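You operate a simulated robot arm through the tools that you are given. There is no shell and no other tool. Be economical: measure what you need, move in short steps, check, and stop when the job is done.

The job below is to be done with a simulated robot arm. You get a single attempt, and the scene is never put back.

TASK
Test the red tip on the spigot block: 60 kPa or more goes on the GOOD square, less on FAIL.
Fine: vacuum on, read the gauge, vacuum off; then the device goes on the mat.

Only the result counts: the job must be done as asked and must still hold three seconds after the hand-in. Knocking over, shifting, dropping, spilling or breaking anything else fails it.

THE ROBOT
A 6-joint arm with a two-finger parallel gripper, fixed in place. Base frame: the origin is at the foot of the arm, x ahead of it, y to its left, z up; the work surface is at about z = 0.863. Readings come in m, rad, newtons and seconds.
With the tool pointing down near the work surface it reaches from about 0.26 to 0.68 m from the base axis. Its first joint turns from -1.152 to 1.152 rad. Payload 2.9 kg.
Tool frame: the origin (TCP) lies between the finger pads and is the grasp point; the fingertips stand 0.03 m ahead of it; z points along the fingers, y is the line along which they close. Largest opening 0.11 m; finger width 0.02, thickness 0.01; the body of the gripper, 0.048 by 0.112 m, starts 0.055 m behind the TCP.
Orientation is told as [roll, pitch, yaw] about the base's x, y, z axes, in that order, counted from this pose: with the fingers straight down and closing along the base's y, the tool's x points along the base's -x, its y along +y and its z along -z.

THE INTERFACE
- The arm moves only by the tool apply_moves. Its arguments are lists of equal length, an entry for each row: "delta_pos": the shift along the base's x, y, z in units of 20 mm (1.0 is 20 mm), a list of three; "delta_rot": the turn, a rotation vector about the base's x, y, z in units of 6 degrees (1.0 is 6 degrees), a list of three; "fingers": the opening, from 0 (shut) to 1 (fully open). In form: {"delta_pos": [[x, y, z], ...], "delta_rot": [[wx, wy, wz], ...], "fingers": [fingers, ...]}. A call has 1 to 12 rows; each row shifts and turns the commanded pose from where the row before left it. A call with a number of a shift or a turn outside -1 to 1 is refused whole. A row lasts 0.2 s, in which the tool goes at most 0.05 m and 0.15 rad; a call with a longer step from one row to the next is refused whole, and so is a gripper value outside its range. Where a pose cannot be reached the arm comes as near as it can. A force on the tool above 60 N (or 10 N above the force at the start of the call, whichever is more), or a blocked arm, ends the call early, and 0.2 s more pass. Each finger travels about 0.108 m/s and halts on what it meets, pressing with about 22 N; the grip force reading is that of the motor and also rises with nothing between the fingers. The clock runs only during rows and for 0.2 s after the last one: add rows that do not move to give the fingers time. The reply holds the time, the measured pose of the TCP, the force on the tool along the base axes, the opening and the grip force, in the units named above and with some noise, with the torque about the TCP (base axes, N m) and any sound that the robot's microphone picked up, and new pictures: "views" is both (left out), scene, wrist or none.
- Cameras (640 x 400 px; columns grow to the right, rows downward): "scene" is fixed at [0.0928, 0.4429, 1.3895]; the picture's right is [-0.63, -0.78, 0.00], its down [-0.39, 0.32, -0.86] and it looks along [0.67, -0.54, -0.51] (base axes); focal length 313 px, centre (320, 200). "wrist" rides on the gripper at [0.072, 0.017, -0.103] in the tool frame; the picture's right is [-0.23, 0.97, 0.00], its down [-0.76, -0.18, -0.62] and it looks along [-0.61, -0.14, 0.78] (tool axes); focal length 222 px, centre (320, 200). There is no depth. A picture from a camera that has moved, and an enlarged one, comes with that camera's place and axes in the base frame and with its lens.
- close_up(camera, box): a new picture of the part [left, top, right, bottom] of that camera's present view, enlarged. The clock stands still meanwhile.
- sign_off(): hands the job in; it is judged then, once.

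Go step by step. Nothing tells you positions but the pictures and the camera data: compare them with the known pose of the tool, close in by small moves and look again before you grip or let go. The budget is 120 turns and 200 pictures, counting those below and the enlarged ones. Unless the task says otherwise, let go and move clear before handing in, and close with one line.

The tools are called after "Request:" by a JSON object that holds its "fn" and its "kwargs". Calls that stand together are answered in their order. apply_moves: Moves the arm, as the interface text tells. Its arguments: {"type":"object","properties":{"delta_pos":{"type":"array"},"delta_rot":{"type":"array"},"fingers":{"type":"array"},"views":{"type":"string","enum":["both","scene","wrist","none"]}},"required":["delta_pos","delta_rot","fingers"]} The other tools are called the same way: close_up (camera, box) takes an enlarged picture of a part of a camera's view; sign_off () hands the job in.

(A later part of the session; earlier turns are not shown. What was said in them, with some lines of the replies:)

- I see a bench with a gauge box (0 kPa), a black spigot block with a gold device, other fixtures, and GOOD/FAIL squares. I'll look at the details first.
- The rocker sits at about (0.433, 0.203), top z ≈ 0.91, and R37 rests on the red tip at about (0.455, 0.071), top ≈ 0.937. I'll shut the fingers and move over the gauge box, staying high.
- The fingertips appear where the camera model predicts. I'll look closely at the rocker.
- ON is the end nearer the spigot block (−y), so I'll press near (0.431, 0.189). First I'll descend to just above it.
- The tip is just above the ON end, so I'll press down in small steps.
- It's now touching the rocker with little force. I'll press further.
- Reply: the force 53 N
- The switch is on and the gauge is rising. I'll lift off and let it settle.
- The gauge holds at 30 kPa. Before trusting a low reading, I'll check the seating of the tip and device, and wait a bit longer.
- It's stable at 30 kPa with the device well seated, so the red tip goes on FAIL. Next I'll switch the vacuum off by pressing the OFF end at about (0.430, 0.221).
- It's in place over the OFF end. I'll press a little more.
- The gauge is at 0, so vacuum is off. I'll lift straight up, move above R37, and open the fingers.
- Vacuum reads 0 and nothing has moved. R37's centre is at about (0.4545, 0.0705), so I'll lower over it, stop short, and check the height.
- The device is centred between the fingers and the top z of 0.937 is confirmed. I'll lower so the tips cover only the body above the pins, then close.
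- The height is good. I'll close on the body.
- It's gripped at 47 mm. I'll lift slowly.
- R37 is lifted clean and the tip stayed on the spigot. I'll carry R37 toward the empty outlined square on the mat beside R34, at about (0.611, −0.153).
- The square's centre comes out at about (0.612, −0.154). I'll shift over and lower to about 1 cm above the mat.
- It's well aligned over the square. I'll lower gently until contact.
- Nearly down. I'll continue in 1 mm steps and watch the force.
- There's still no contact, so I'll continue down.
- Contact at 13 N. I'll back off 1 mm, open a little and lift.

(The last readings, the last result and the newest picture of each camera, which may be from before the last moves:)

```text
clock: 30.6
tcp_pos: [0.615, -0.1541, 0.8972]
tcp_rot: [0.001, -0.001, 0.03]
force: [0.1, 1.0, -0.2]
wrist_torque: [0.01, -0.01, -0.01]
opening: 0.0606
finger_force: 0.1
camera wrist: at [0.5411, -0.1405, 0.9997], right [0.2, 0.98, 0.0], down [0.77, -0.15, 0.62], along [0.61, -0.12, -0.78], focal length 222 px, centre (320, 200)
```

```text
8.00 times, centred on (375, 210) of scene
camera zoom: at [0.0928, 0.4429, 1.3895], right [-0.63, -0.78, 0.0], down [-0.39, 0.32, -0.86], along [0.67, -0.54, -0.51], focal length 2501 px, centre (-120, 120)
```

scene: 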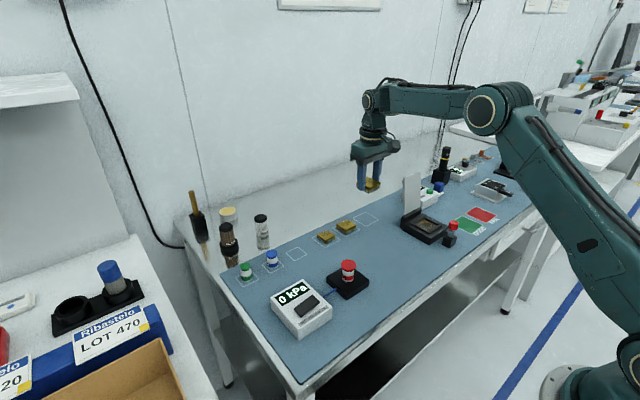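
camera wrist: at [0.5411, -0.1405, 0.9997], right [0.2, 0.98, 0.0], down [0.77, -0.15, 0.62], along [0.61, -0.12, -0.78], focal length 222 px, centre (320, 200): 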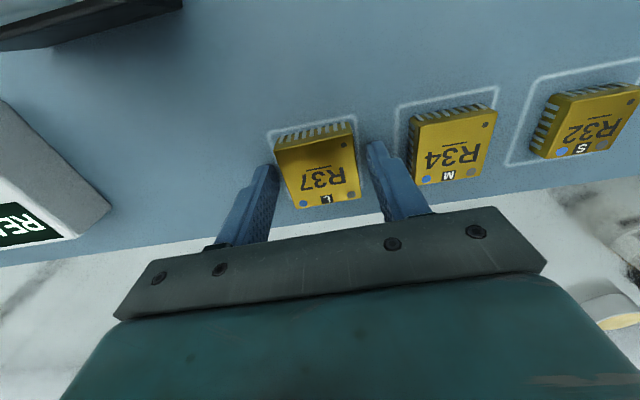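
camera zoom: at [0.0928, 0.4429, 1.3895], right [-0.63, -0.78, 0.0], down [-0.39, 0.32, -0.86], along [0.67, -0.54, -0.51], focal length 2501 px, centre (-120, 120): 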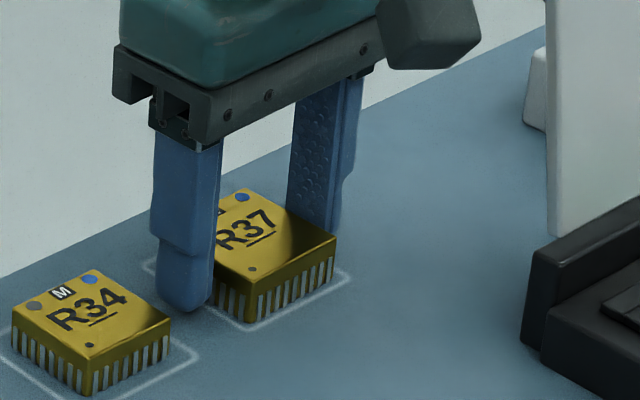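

R37 is flat inside the square. I'll lift clear and return toward the red tip.

Request:
{"fn": "apply_moves", "kwargs": {"delta_pos": [[0, 0, 0.5], [0, 0, 1], [0, 0, 1], [0, 0, 1], [0, 0, 1], [0, 0, 1], [0, 0, 0.5], [-0.66, 0.9, 0], [-0.66, 0.9, 0], [-0.66, 0.9, 0], [-0.66, 0.9, 0], [-0.66, 0.9, 0]], "delta_rot": [[0, 0, 0], [0, 0, 0], [0, 0, 0], [0, 0, 0], [0, 0, 0], [0, 0, 0], [0, 0, 0], [0, 0, 0], [0, 0, 0], [0, 0, 0], [0, 0, 0], [0, 0, 0]], "fingers": [0.55, 0.55, 0.55, 0.55, 0.55, 0.55, 0.55, 0.55, 0.55, 0.55, 0.55, 0.55], "views": "none"}}

Request:
{"fn": "apply_moves", "kwargs": {"delta_pos": [[-0.66, 0.9, 0], [-0.66, 0.9, 0], [-0.66, 0.9, 0], [-0.66, 0.9, 0], [-0.66, 0.9, 0], [-0.66, 0.9, 0], [-0.66, 0.9, 0], [0, 0.4, 0], [0, 0, 0]], "delta_rot": [[0, 0, 0], [0, 0, 0], [0, 0, 0], [0, 0, 0], [0, 0, 0], [0, 0, 0], [0, 0, 0], [0, 0, 0], [0, 0, 0]], "fingers": [0.55, 0.55, 0.55, 0.55, 0.55, 0.55, 0.55, 0.55, 0.55], "views": "both"}}

Request:
{"fn": "close_up", "kwargs": {"camera": "scene", "box": [318, 240, 382, 300]}}

Request:
{"fn": "close_up", "kwargs": {"camera": "wrist", "box": [250, 60, 400, 190]}}

```text
clock: 33.2
tcp_pos: [0.5479, -0.0641, 1.0193]
tcp_rot: [0.0, 0.001, 0.031]
force: [0.4, -0.1, 0.6]
wrist_torque: [0.0, 0.0, -0.03]
opening: 0.0605
finger_force: 0.1
```

```text
clock: 35.2
tcp_pos: [0.4545, 0.0686, 1.0183]
tcp_rot: [0.001, -0.001, 0.031]
force: [0.7, -0.2, 0.3]
wrist_torque: [0.0, 0.0, 0.0]
opening: 0.0606
finger_force: 0.0
camera wrist: at [0.3817, 0.0834, 1.1209], right [0.2, 0.98, 0.0], down [0.77, -0.15, 0.62], along [0.61, -0.12, -0.78], focal length 222 px, centre (320, 200)
```

scene: 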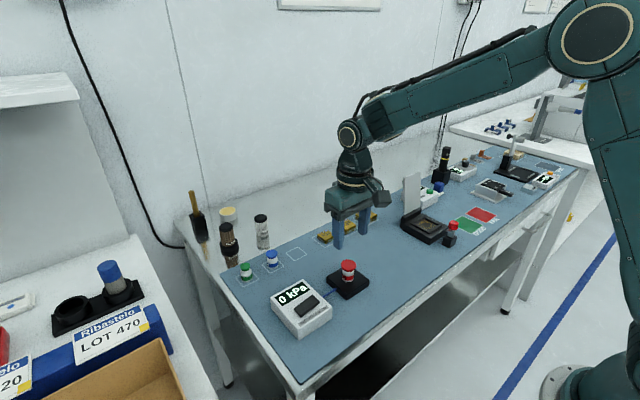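
wrist: 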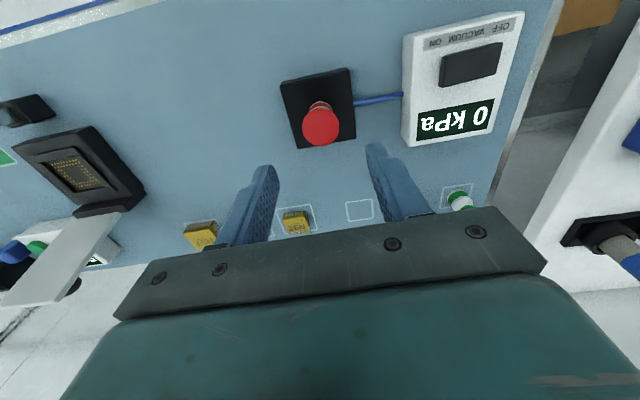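

```text
6.67 times, centred on (350, 270) of scene
camera zoom: at [0.0928, 0.4429, 1.3895], right [-0.63, -0.78, 0.0], down [-0.39, 0.32, -0.86], along [0.67, -0.54, -0.51], focal length 2084 px, centre (120, -267)
```

zoom: 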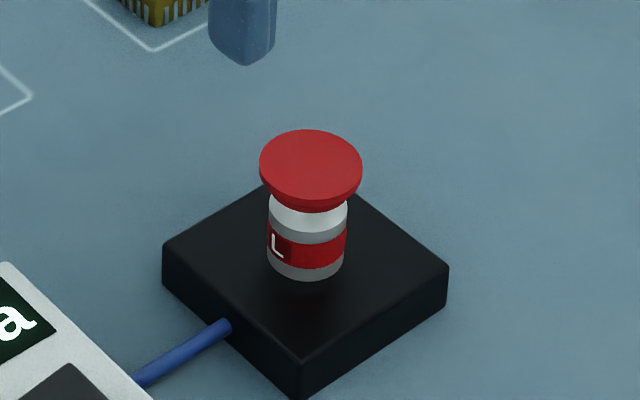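

```text
3.08 times, centred on (325, 125) of wrist
camera zoom: at [0.3817, 0.0834, 1.1209], right [0.2, 0.98, 0.0], down [0.77, -0.15, 0.62], along [0.61, -0.12, -0.78], focal length 684 px, centre (305, 431)
```

zoom: 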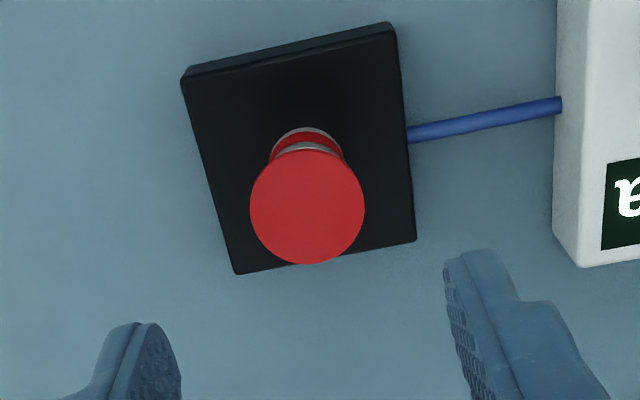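

The red tip has a cup about 33 mm wide, centred near (0.4525, 0.0705) with its top at z ≈ 0.927. I'll straddle it, descend partway, and recheck centring.

Request:
{"fn": "apply_moves", "kwargs": {"delta_pos": [[-0.1, 0.1, 0], [0, 0, -0.9], [0, 0, -0.9], [0, 0, -0.9], [0, 0, -0.3], [0, 0, 0]], "delta_rot": [[0, 0, 0], [0, 0, 0], [0, 0, 0], [0, 0, 0], [0, 0, 0], [0, 0, 0]], "fingers": [0.55, 0.55, 0.55, 0.55, 0.55, 0.55], "views": "wrist"}}

Request:
{"fn": "close_up", "kwargs": {"camera": "scene", "box": [310, 220, 390, 300]}}

Request:
{"fn": "close_up", "kwargs": {"camera": "wrist", "box": [240, 60, 400, 220]}}

```text
clock: 36.6
tcp_pos: [0.4518, 0.0713, 0.9594]
tcp_rot: [0.0, -0.001, 0.031]
force: [-0.6, 0.5, 0.3]
wrist_torque: [-0.02, 0.02, 0.03]
opening: 0.0608
finger_force: 0.1
camera wrist: at [0.3797, 0.0867, 1.0614], right [0.2, 0.98, 0.0], down [0.77, -0.15, 0.62], along [0.61, -0.12, -0.78], focal length 222 px, centre (320, 200)
```

wrist: 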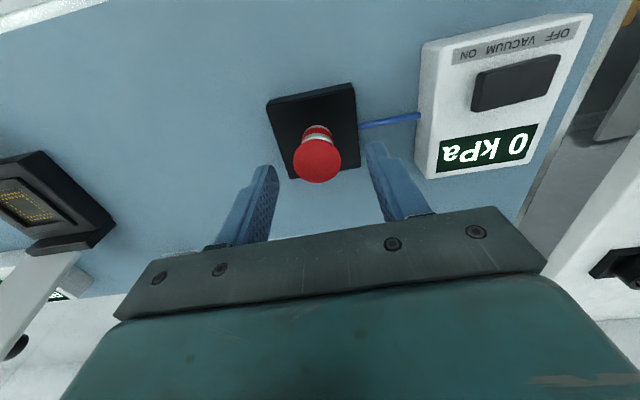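

```text
5.00 times, centred on (350, 260) of scene
camera zoom: at [0.0928, 0.4429, 1.3895], right [-0.63, -0.78, 0.0], down [-0.39, 0.32, -0.86], along [0.67, -0.54, -0.51], focal length 1563 px, centre (170, -100)
```

zoom: 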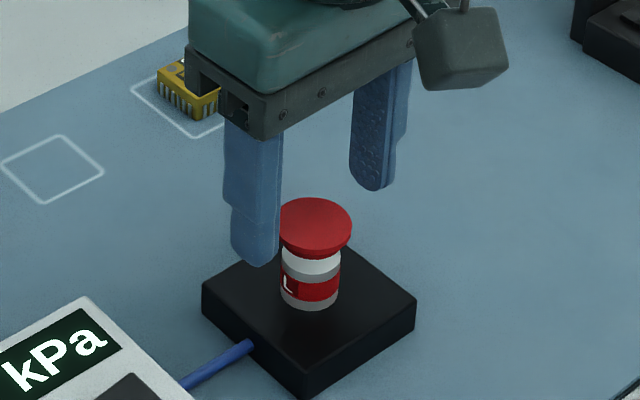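

```text
2.50 times, centred on (320, 140) of wrist
camera zoom: at [0.3797, 0.0867, 1.0614], right [0.2, 0.98, 0.0], down [0.77, -0.15, 0.62], along [0.61, -0.12, -0.78], focal length 555 px, centre (320, 350)
```

zoom: 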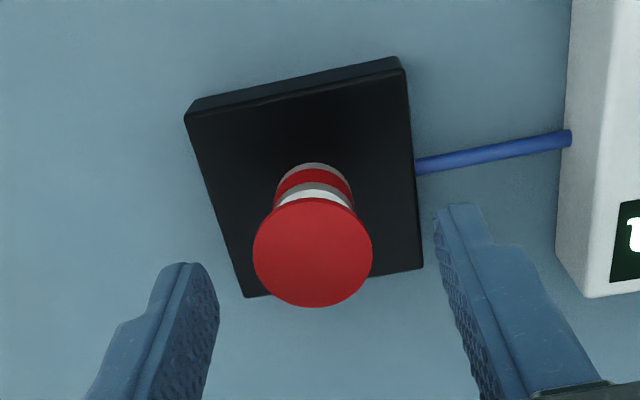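

Cup centre at (0.452, 0.0704), which is centred. I'll lower to TCP z ≈ 0.931 and close on the rim.

Request:
{"fn": "apply_moves", "kwargs": {"delta_pos": [[0, -0.04, -0.5], [0, 0, -0.5], [0, 0, -0.4], [0, 0, 0], [0, 0, 0], [0, 0, 0], [0, 0, 0]], "delta_rot": [[0, 0, 0], [0, 0, 0], [0, 0, 0], [0, 0, 0], [0, 0, 0], [0, 0, 0], [0, 0, 0]], "fingers": [0.55, 0.55, 0.55, 0.45, 0.35, 0.25, 0.22], "views": "wrist"}}

Request:
{"fn": "close_up", "kwargs": {"camera": "scene", "box": [310, 220, 390, 300]}}

```text
clock: 38.2
tcp_pos: [0.4532, 0.071, 0.9293]
tcp_rot: [-0.001, 0.0, 0.032]
force: [0.5, -0.1, 0.4]
wrist_torque: [-0.04, -0.02, 0.03]
opening: 0.0321
finger_force: 21.8
camera wrist: at [0.3793, 0.0856, 1.0321], right [0.2, 0.98, 0.0], down [0.77, -0.15, 0.62], along [0.61, -0.12, -0.78], focal length 222 px, centre (320, 200)
```

wrist: 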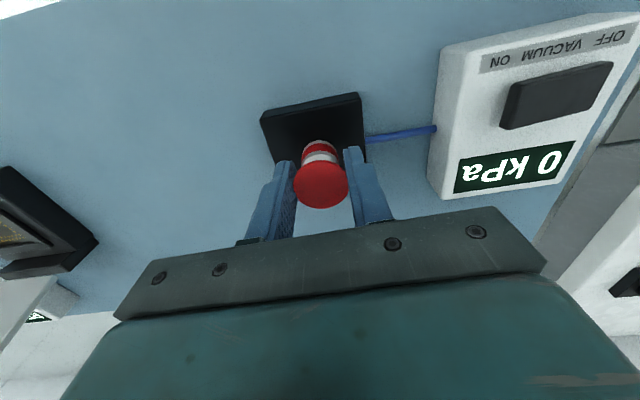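

```text
5.00 times, centred on (350, 260) of scene
camera zoom: at [0.0928, 0.4429, 1.3895], right [-0.63, -0.78, 0.0], down [-0.39, 0.32, -0.86], along [0.67, -0.54, -0.51], focal length 1563 px, centre (170, -100)
```

zoom: 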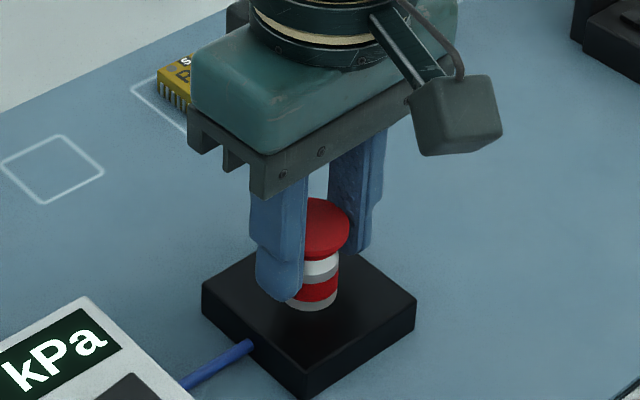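

The rim is gripped at 32 mm. I'll lift straight up gently.

Request:
{"fn": "apply_moves", "kwargs": {"delta_pos": [[0, 0, 0.15], [0, 0, 0.2], [0, 0, 0.3], [0, 0, 0.4], [0, 0, 0.5], [0, 0, 0]], "delta_rot": [[0, 0, 0], [0, 0, 0], [0, 0, 0], [0, 0, 0], [0, 0, 0], [0, 0, 0]], "fingers": [0.22, 0.22, 0.22, 0.22, 0.22, 0.22], "views": "wrist"}}

Request:
{"fn": "close_up", "kwargs": {"camera": "scene", "box": [310, 220, 390, 300]}}

```text
clock: 39.6
tcp_pos: [0.4515, 0.0708, 0.9628]
tcp_rot: [-0.001, 0.0, 0.03]
force: [0.8, 0.3, -0.3]
wrist_torque: [0.01, -0.01, 0.03]
opening: 0.0322
finger_force: 21.9
camera wrist: at [0.3799, 0.0852, 1.0641], right [0.2, 0.98, 0.0], down [0.77, -0.15, 0.62], along [0.61, -0.12, -0.78], focal length 222 px, centre (320, 200)
```

wrist: 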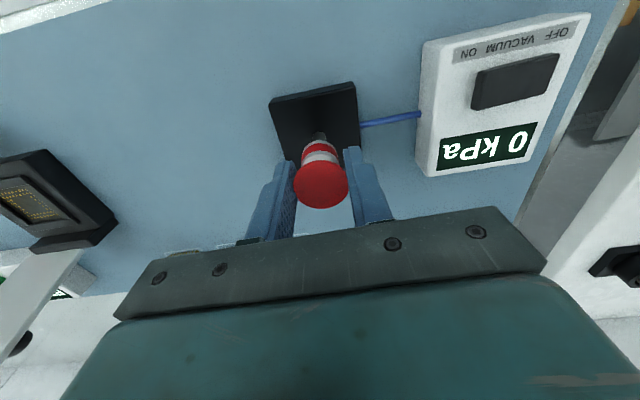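

```text
5.00 times, centred on (350, 260) of scene
camera zoom: at [0.0928, 0.4429, 1.3895], right [-0.63, -0.78, 0.0], down [-0.39, 0.32, -0.86], along [0.67, -0.54, -0.51], focal length 1563 px, centre (170, -100)
```

zoom: 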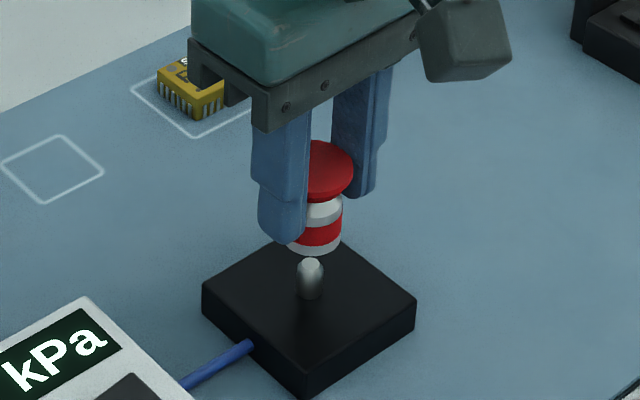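

The tip is free and clear of the spigot. I'll raise it high enough to clear the socket lid and carry it toward FAIL at about (0.407, −0.446).

Request:
{"fn": "apply_moves", "kwargs": {"delta_pos": [[0, 0, 0.5], [0, 0, 1], [0, 0, 1], [0, 0, 1], [0, 0, 1], [0, 0, 1], [0, 0, 1], [0, 0, 0.5], [-0.1, -0.9, 0], [-0.1, -0.9, 0], [-0.1, -0.9, 0], [-0.1, -0.9, 0]], "delta_rot": [[0, 0, 0], [0, 0, 0], [0, 0, 0], [0, 0, 0], [0, 0, 0], [0, 0, 0], [0, 0, 0], [0, 0, 0], [0, 0, 0], [0, 0, 0], [0, 0, 0], [0, 0, 0]], "fingers": [0.22, 0.22, 0.22, 0.22, 0.22, 0.22, 0.22, 0.22, 0.22, 0.22, 0.22, 0.22], "views": "none"}}

Request:
{"fn": "apply_moves", "kwargs": {"delta_pos": [[-0.1, -0.9, 0], [-0.1, -0.9, 0], [-0.1, -0.9, 0], [-0.1, -0.9, 0], [-0.1, -0.9, 0], [-0.1, -0.9, 0], [-0.1, -0.9, 0], [-0.1, -0.9, 0], [-0.1, -0.9, 0], [-0.1, -0.9, 0], [-0.1, -0.9, 0], [-0.1, -0.9, 0]], "delta_rot": [[0, 0, 0], [0, 0, 0], [0, 0, 0], [0, 0, 0], [0, 0, 0], [0, 0, 0], [0, 0, 0], [0, 0, 0], [0, 0, 0], [0, 0, 0], [0, 0, 0], [0, 0, 0]], "fingers": [0.22, 0.22, 0.22, 0.22, 0.22, 0.22, 0.22, 0.22, 0.22, 0.22, 0.22, 0.22], "views": "none"}}

Request:
{"fn": "apply_moves", "kwargs": {"delta_pos": [[-0.1, -0.9, 0], [-0.1, -0.9, 0], [-0.1, -0.9, 0], [-0.1, -0.9, 0], [-0.1, -0.9, 0], [-0.1, -0.9, 0], [-0.1, -0.9, 0], [-0.1, -0.9, 0], [-0.1, -0.9, 0], [-0.1, -0.9, 0], [0, 0, 0]], "delta_rot": [[0, 0, 0], [0, 0, 0], [0, 0, 0], [0, 0, 0], [0, 0, 0], [0, 0, 0], [0, 0, 0], [0, 0, 0], [0, 0, 0], [0, 0, 0], [0, 0, 0]], "fingers": [0.22, 0.22, 0.22, 0.22, 0.22, 0.22, 0.22, 0.22, 0.22, 0.22, 0.22], "views": "both"}}

```text
clock: 42.2
tcp_pos: [0.4449, -0.0038, 1.1012]
tcp_rot: [0.0, -0.001, 0.03]
force: [-0.8, -0.8, -0.2]
wrist_torque: [0.05, 0.02, -0.01]
opening: 0.0325
finger_force: 21.9
```

```text
clock: 44.8
tcp_pos: [0.4213, -0.2168, 1.101]
tcp_rot: [0.001, -0.001, 0.031]
force: [0.6, -1.2, -0.1]
wrist_torque: [-0.02, -0.01, 0.01]
opening: 0.0323
finger_force: 22.4
```

```text
clock: 47.2
tcp_pos: [0.4022, -0.3977, 1.0998]
tcp_rot: [0.0, 0.0, 0.031]
force: [-0.1, -0.2, -0.8]
wrist_torque: [-0.02, -0.03, 0.04]
opening: 0.0324
finger_force: 21.9
camera wrist: at [0.3292, -0.3834, 1.2025], right [0.2, 0.98, 0.0], down [0.77, -0.15, 0.62], along [0.61, -0.12, -0.78], focal length 222 px, centre (320, 200)
```

scene: 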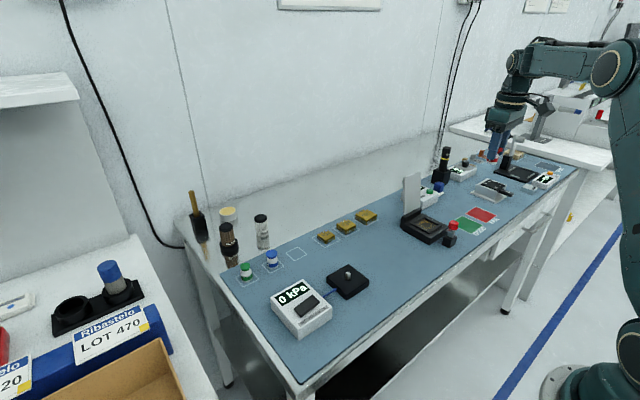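
wrist: 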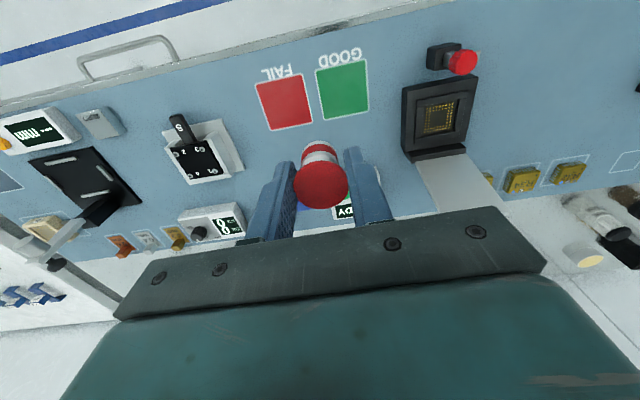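

FAIL centre comes out at (0.407, −0.451). I'll move over it and descend to just above.

Request:
{"fn": "apply_moves", "kwargs": {"delta_pos": [[0.12, -0.9, 0], [0.12, -0.9, 0], [0, -0.85, 0], [0, 0, -1], [0, 0, -1], [0, 0, -1], [0, 0, -1], [0, 0, -1], [0, 0, -1], [0, 0, -1], [0, 0, -1], [0, 0, 0]], "delta_rot": [[0, 0, 0], [0, 0, 0], [0, 0, 0], [0, 0, 0], [0, 0, 0], [0, 0, 0], [0, 0, 0], [0, 0, 0], [0, 0, 0], [0, 0, 0], [0, 0, 0], [0, 0, 0]], "fingers": [0.22, 0.22, 0.22, 0.22, 0.22, 0.22, 0.22, 0.22, 0.22, 0.22, 0.22, 0.22], "views": "wrist"}}

Request:
{"fn": "close_up", "kwargs": {"camera": "scene", "box": [430, 150, 530, 250]}}

```text
clock: 49.8
tcp_pos: [0.405, -0.4503, 0.9385]
tcp_rot: [-0.001, 0.0, 0.031]
force: [0.9, 0.0, -0.2]
wrist_torque: [-0.01, 0.0, 0.0]
opening: 0.0324
finger_force: 22.3
camera wrist: at [0.3331, -0.4363, 1.0415], right [0.2, 0.98, 0.0], down [0.77, -0.15, 0.62], along [0.61, -0.12, -0.78], focal length 222 px, centre (320, 200)
```

wrist: 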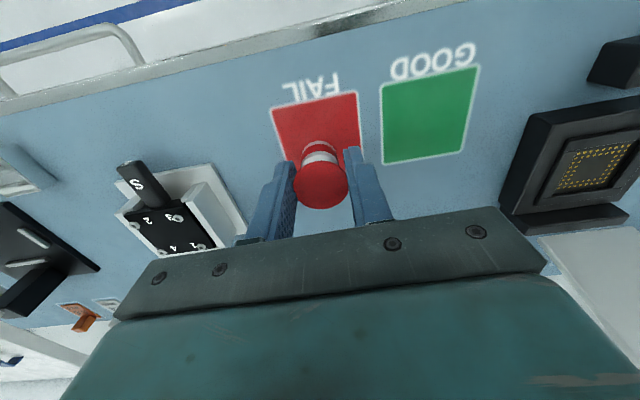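

```text
4.00 times, centred on (480, 200) of scene
camera zoom: at [0.0928, 0.4429, 1.3895], right [-0.63, -0.78, 0.0], down [-0.39, 0.32, -0.86], along [0.67, -0.54, -0.51], focal length 1250 px, centre (-320, 200)
```

zoom: 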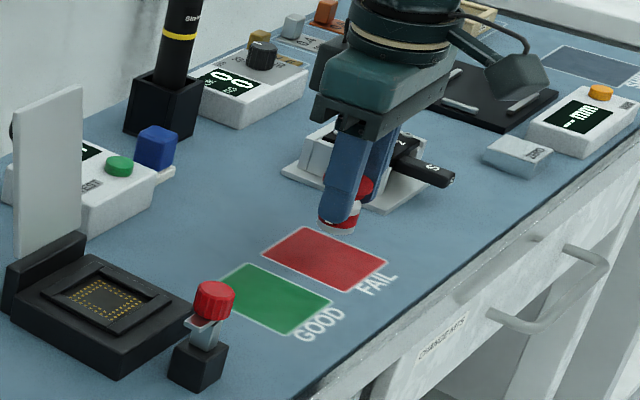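

It's aligned. I'll shift 4 mm in +x and lower to near contact.

Request:
{"fn": "apply_moves", "kwargs": {"delta_pos": [[0.2, 0, -0.5], [0, 0, -0.6], [0, 0, -0.3], [0, 0, -0.1], [0, 0, 0]], "delta_rot": [[0, 0, 0], [0, 0, 0], [0, 0, 0], [0, 0, 0], [0, 0, 0]], "fingers": [0.22, 0.22, 0.22, 0.22, 0.22], "views": "none"}}

Request:
{"fn": "close_up", "kwargs": {"camera": "scene", "box": [450, 180, 520, 240]}}

```text
clock: 51.0
tcp_pos: [0.4096, -0.4507, 0.911]
tcp_rot: [0.0, 0.0, 0.03]
force: [0.3, -0.1, 0.3]
wrist_torque: [0.01, -0.02, 0.0]
opening: 0.0321
finger_force: 22.2
```

```text
6.67 times, centred on (485, 210) of scene
camera zoom: at [0.0928, 0.4429, 1.3895], right [-0.63, -0.78, 0.0], down [-0.39, 0.32, -0.86], along [0.67, -0.54, -0.51], focal length 2084 px, centre (-780, 133)
```

zoom: 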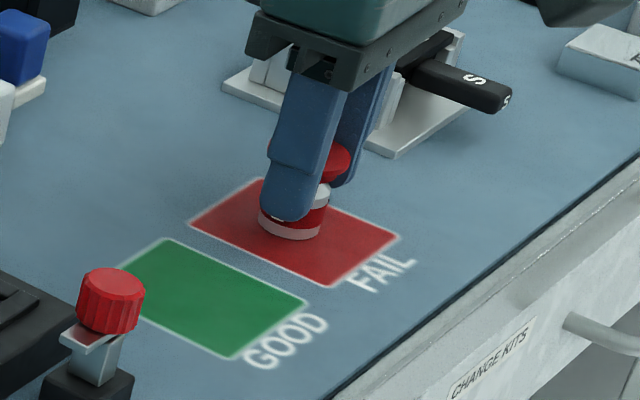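

Request:
{"fn": "apply_moves", "kwargs": {"delta_pos": [[0, 0, -0.1], [0, 0, -0.08], [0, 0, -0.06], [0, 0, 0]], "delta_rot": [[0, 0, 0], [0, 0, 0], [0, 0, 0], [0, 0, 0]], "fingers": [0.22, 0.22, 0.22, 0.22], "views": "none"}}

Request:
{"fn": "apply_moves", "kwargs": {"delta_pos": [[0, 0, -0.06], [0, 0, 0]], "delta_rot": [[0, 0, 0], [0, 0, 0]], "fingers": [0.22, 0.22], "views": "none"}}

Request:
{"fn": "close_up", "kwargs": {"camera": "scene", "box": [450, 180, 520, 240]}}

```text
clock: 52.0
tcp_pos: [0.4101, -0.4513, 0.9084]
tcp_rot: [-0.003, -0.003, 0.029]
force: [-0.2, -3.3, 13.9]
wrist_torque: [-0.07, -0.03, -0.01]
opening: 0.0322
finger_force: 22.0
```

```text
clock: 52.6
tcp_pos: [0.409, -0.4519, 0.9063]
tcp_rot: [-0.004, -0.004, 0.029]
force: [-5.7, -1.6, 25.2]
wrist_torque: [0.01, 0.06, 0.01]
opening: 0.0317
finger_force: 22.0
```

```text
6.67 times, centred on (485, 210) of scene
camera zoom: at [0.0924, 0.4432, 1.3894], right [-0.63, -0.78, 0.0], down [-0.39, 0.32, -0.86], along [0.67, -0.54, -0.51], focal length 2084 px, centre (-780, 133)
```

zoom: 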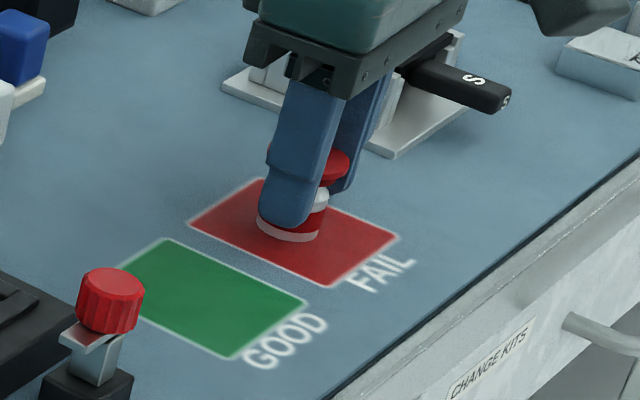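

The tip is standing on the FAIL square under 25 N. I'll relieve the pressure, then open gradually.

Request:
{"fn": "apply_moves", "kwargs": {"delta_pos": [[0, 0, 0.06], [0, 0, 0.06], [0, 0, 0], [0, 0, 0], [0, 0, 0], [0, 0, 0]], "delta_rot": [[0, 0, 0], [0, 0, 0], [0, 0, 0], [0, 0, 0], [0, 0, 0], [0, 0, 0]], "fingers": [0.22, 0.22, 0.3, 0.38, 0.46, 0.46], "views": "wrist"}}

Request:
{"fn": "close_up", "kwargs": {"camera": "scene", "box": [450, 180, 520, 240]}}

```text
clock: 54.0
tcp_pos: [0.4095, -0.4497, 0.9066]
tcp_rot: [0.003, 0.003, 0.031]
force: [-0.7, -0.3, -0.3]
wrist_torque: [-0.02, 0.01, -0.01]
opening: 0.0507
finger_force: 0.1
camera wrist: at [0.3365, -0.4361, 1.0091], right [0.2, 0.98, 0.0], down [0.77, -0.16, 0.62], along [0.61, -0.12, -0.78], focal length 222 px, centre (320, 200)
```

wrist: 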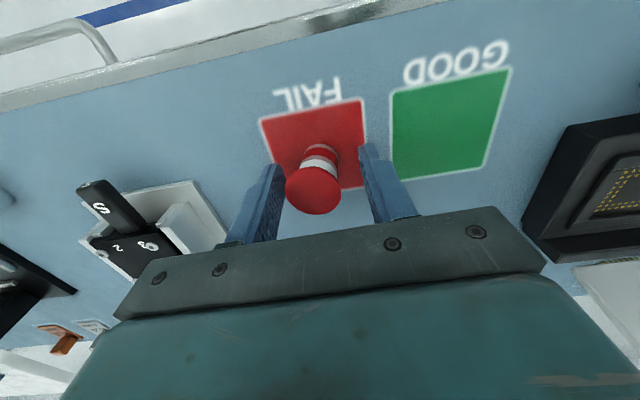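

```text
6.67 times, centred on (485, 210) of scene
camera zoom: at [0.0928, 0.4429, 1.3895], right [-0.63, -0.78, 0.0], down [-0.39, 0.32, -0.86], along [0.67, -0.54, -0.51], focal length 2084 px, centre (-780, 133)
```

zoom: 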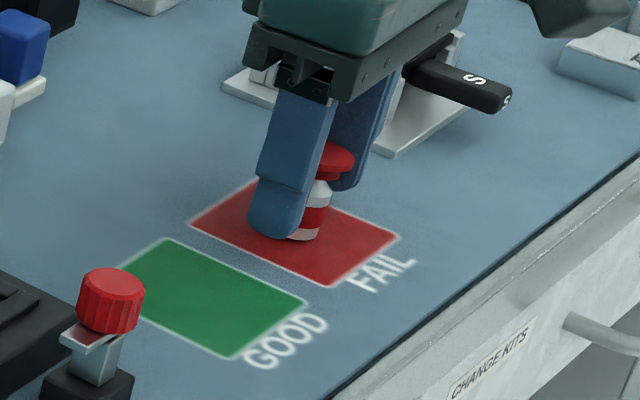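

The tip stands free but sits nearer one finger. I'll check the gap before lifting.

Request:
{"fn": "close_up", "kwargs": {"camera": "wrist", "box": [240, 90, 400, 230]}}

```text
2.86 times, centred on (320, 160) of wrist
camera zoom: at [0.3365, -0.4361, 1.0091], right [0.2, 0.98, 0.0], down [0.77, -0.16, 0.62], along [0.61, -0.12, -0.78], focal length 635 px, centre (320, 314)
```

zoom: 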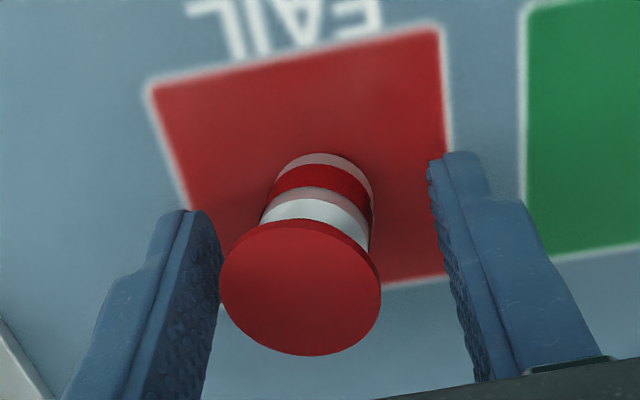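

The tip seems to lean a few degrees toward the −y finger. I'll wait briefly and check whether it moves.

Request:
{"fn": "apply_moves", "kwargs": {"delta_pos": [[0, 0, 0], [0, 0, 0], [0, 0, 0]], "delta_rot": [[0, 0, 0], [0, 0, 0], [0, 0, 0]], "fingers": [0.46, 0.46, 0.46], "views": "none"}}

Request:
{"fn": "close_up", "kwargs": {"camera": "wrist", "box": [240, 90, 400, 230]}}

Request:
{"fn": "close_up", "kwargs": {"camera": "scene", "box": [470, 190, 510, 225]}}

```text
clock: 54.8
tcp_pos: [0.4077, -0.4508, 0.9076]
tcp_rot: [-0.001, 0.001, 0.03]
force: [0.5, -0.7, -0.1]
wrist_torque: [0.0, -0.03, -0.02]
opening: 0.0506
finger_force: 0.2
```

```text
2.86 times, centred on (320, 160) of wrist
camera zoom: at [0.3367, -0.4365, 1.0102], right [0.2, 0.98, 0.0], down [0.77, -0.15, 0.62], along [0.61, -0.12, -0.78], focal length 635 px, centre (320, 314)
```

zoom: 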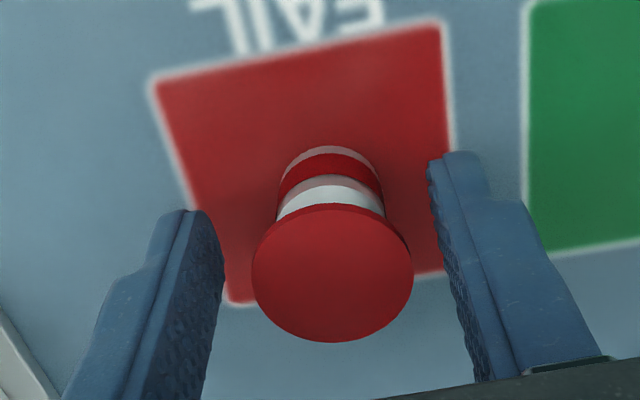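

```text
11.43 times, centred on (490, 208) of scene
camera zoom: at [0.0928, 0.4429, 1.3895], right [-0.63, -0.78, 0.0], down [-0.39, 0.32, -0.86], along [0.67, -0.54, -0.51], focal length 3573 px, centre (-1623, 114)
```

zoom: 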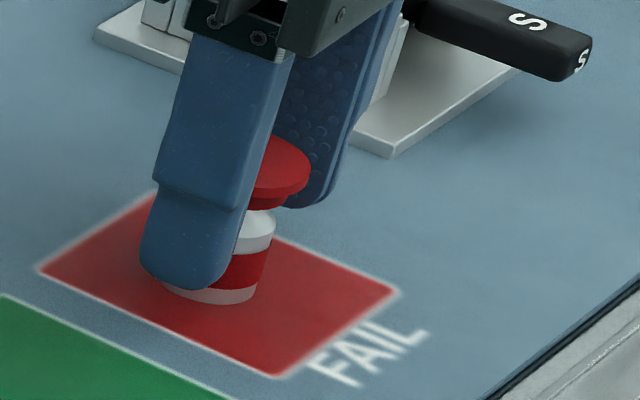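

It has righted itself and now stands upright with clear gaps on both sides. I'll lift straight up.

Request:
{"fn": "apply_moves", "kwargs": {"delta_pos": [[0, 0, 0.3], [0, 0, 0.7], [0, 0, 1], [0, 0, 1], [0, 0, 1], [0, 0, 1], [0, 0, 1], [0, 0, 1], [0, 0, 1], [0, 0, 1], [0, 0, 0]], "delta_rot": [[0, 0, 0], [0, 0, 0], [0, 0, 0], [0, 0, 0], [0, 0, 0], [0, 0, 0], [0, 0, 0], [0, 0, 0], [0, 0, 0], [0, 0, 0], [0, 0, 0]], "fingers": [0.46, 0.46, 0.46, 0.46, 0.46, 0.46, 0.46, 0.46, 0.46, 0.46, 0.46], "views": "both"}}

Request:
{"fn": "close_up", "kwargs": {"camera": "scene", "box": [400, 150, 540, 260]}}

Request:
{"fn": "close_up", "kwargs": {"camera": "scene", "box": [220, 190, 400, 345]}}

```text
clock: 57.2
tcp_pos: [0.4096, -0.4511, 1.089]
tcp_rot: [0.0, 0.001, 0.031]
force: [-0.9, -0.5, 0.2]
wrist_torque: [0.0, 0.01, 0.0]
opening: 0.0502
finger_force: 0.1
camera wrist: at [0.3375, -0.4375, 1.1913], right [0.2, 0.98, 0.0], down [0.77, -0.15, 0.62], along [0.61, -0.12, -0.78], focal length 222 px, centre (320, 200)
```

scene: 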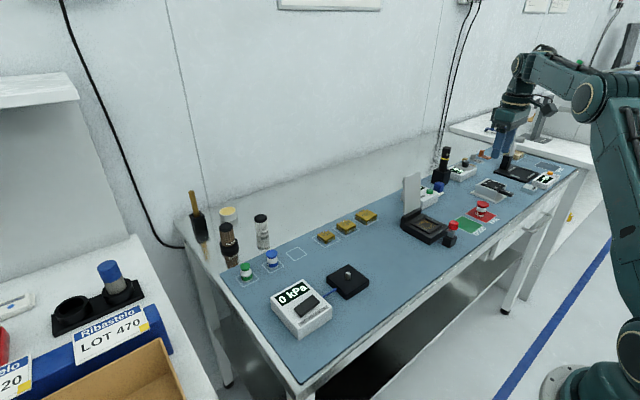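
wrist: 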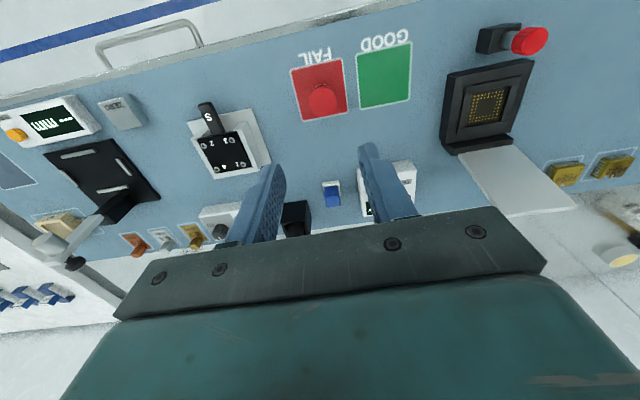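

```text
3.64 times, centred on (470, 205) of scene
camera zoom: at [0.0928, 0.4429, 1.3895], right [-0.63, -0.78, 0.0], down [-0.39, 0.32, -0.86], along [0.67, -0.54, -0.51], focal length 1137 px, centre (-226, 182)
```

zoom: 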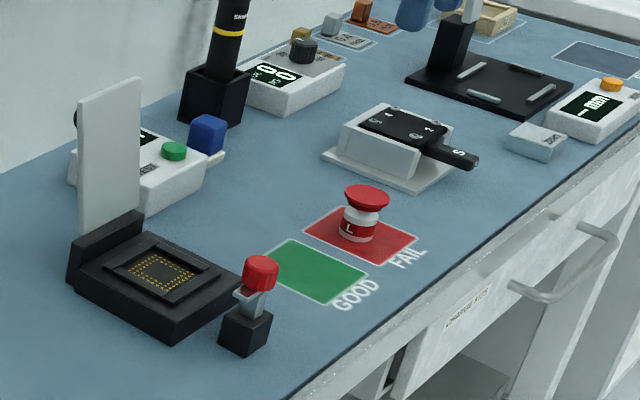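

```text
2.58 times, centred on (310, 268) of scene
camera zoom: at [0.0928, 0.4429, 1.3895], right [-0.63, -0.78, 0.0], down [-0.39, 0.32, -0.86], along [0.67, -0.54, -0.51], focal length 807 px, centre (346, 26)
```

zoom: 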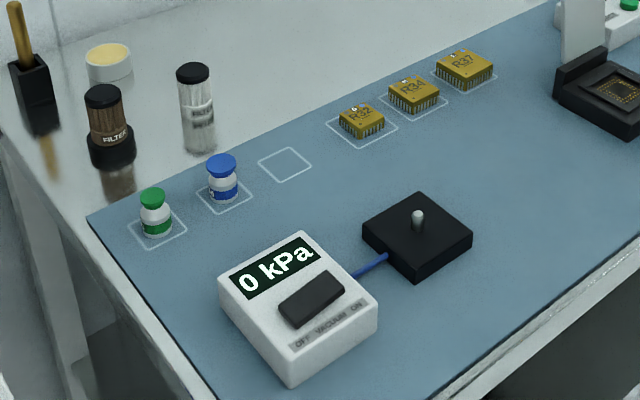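

The red tip stands upright on FAIL, R37 lies on the mat in its square, the vacuum is off, and nothing else has shifted. I'm handing in.

Request:
{"fn": "sign_off", "kwargs": {}}

```text
The job is handed in.
```

The red tip held only 30 kPa, below the 60 kPa limit, so it is on the FAIL square; the vacuum is off and device R37 is on the mat in the empty square beside R34.
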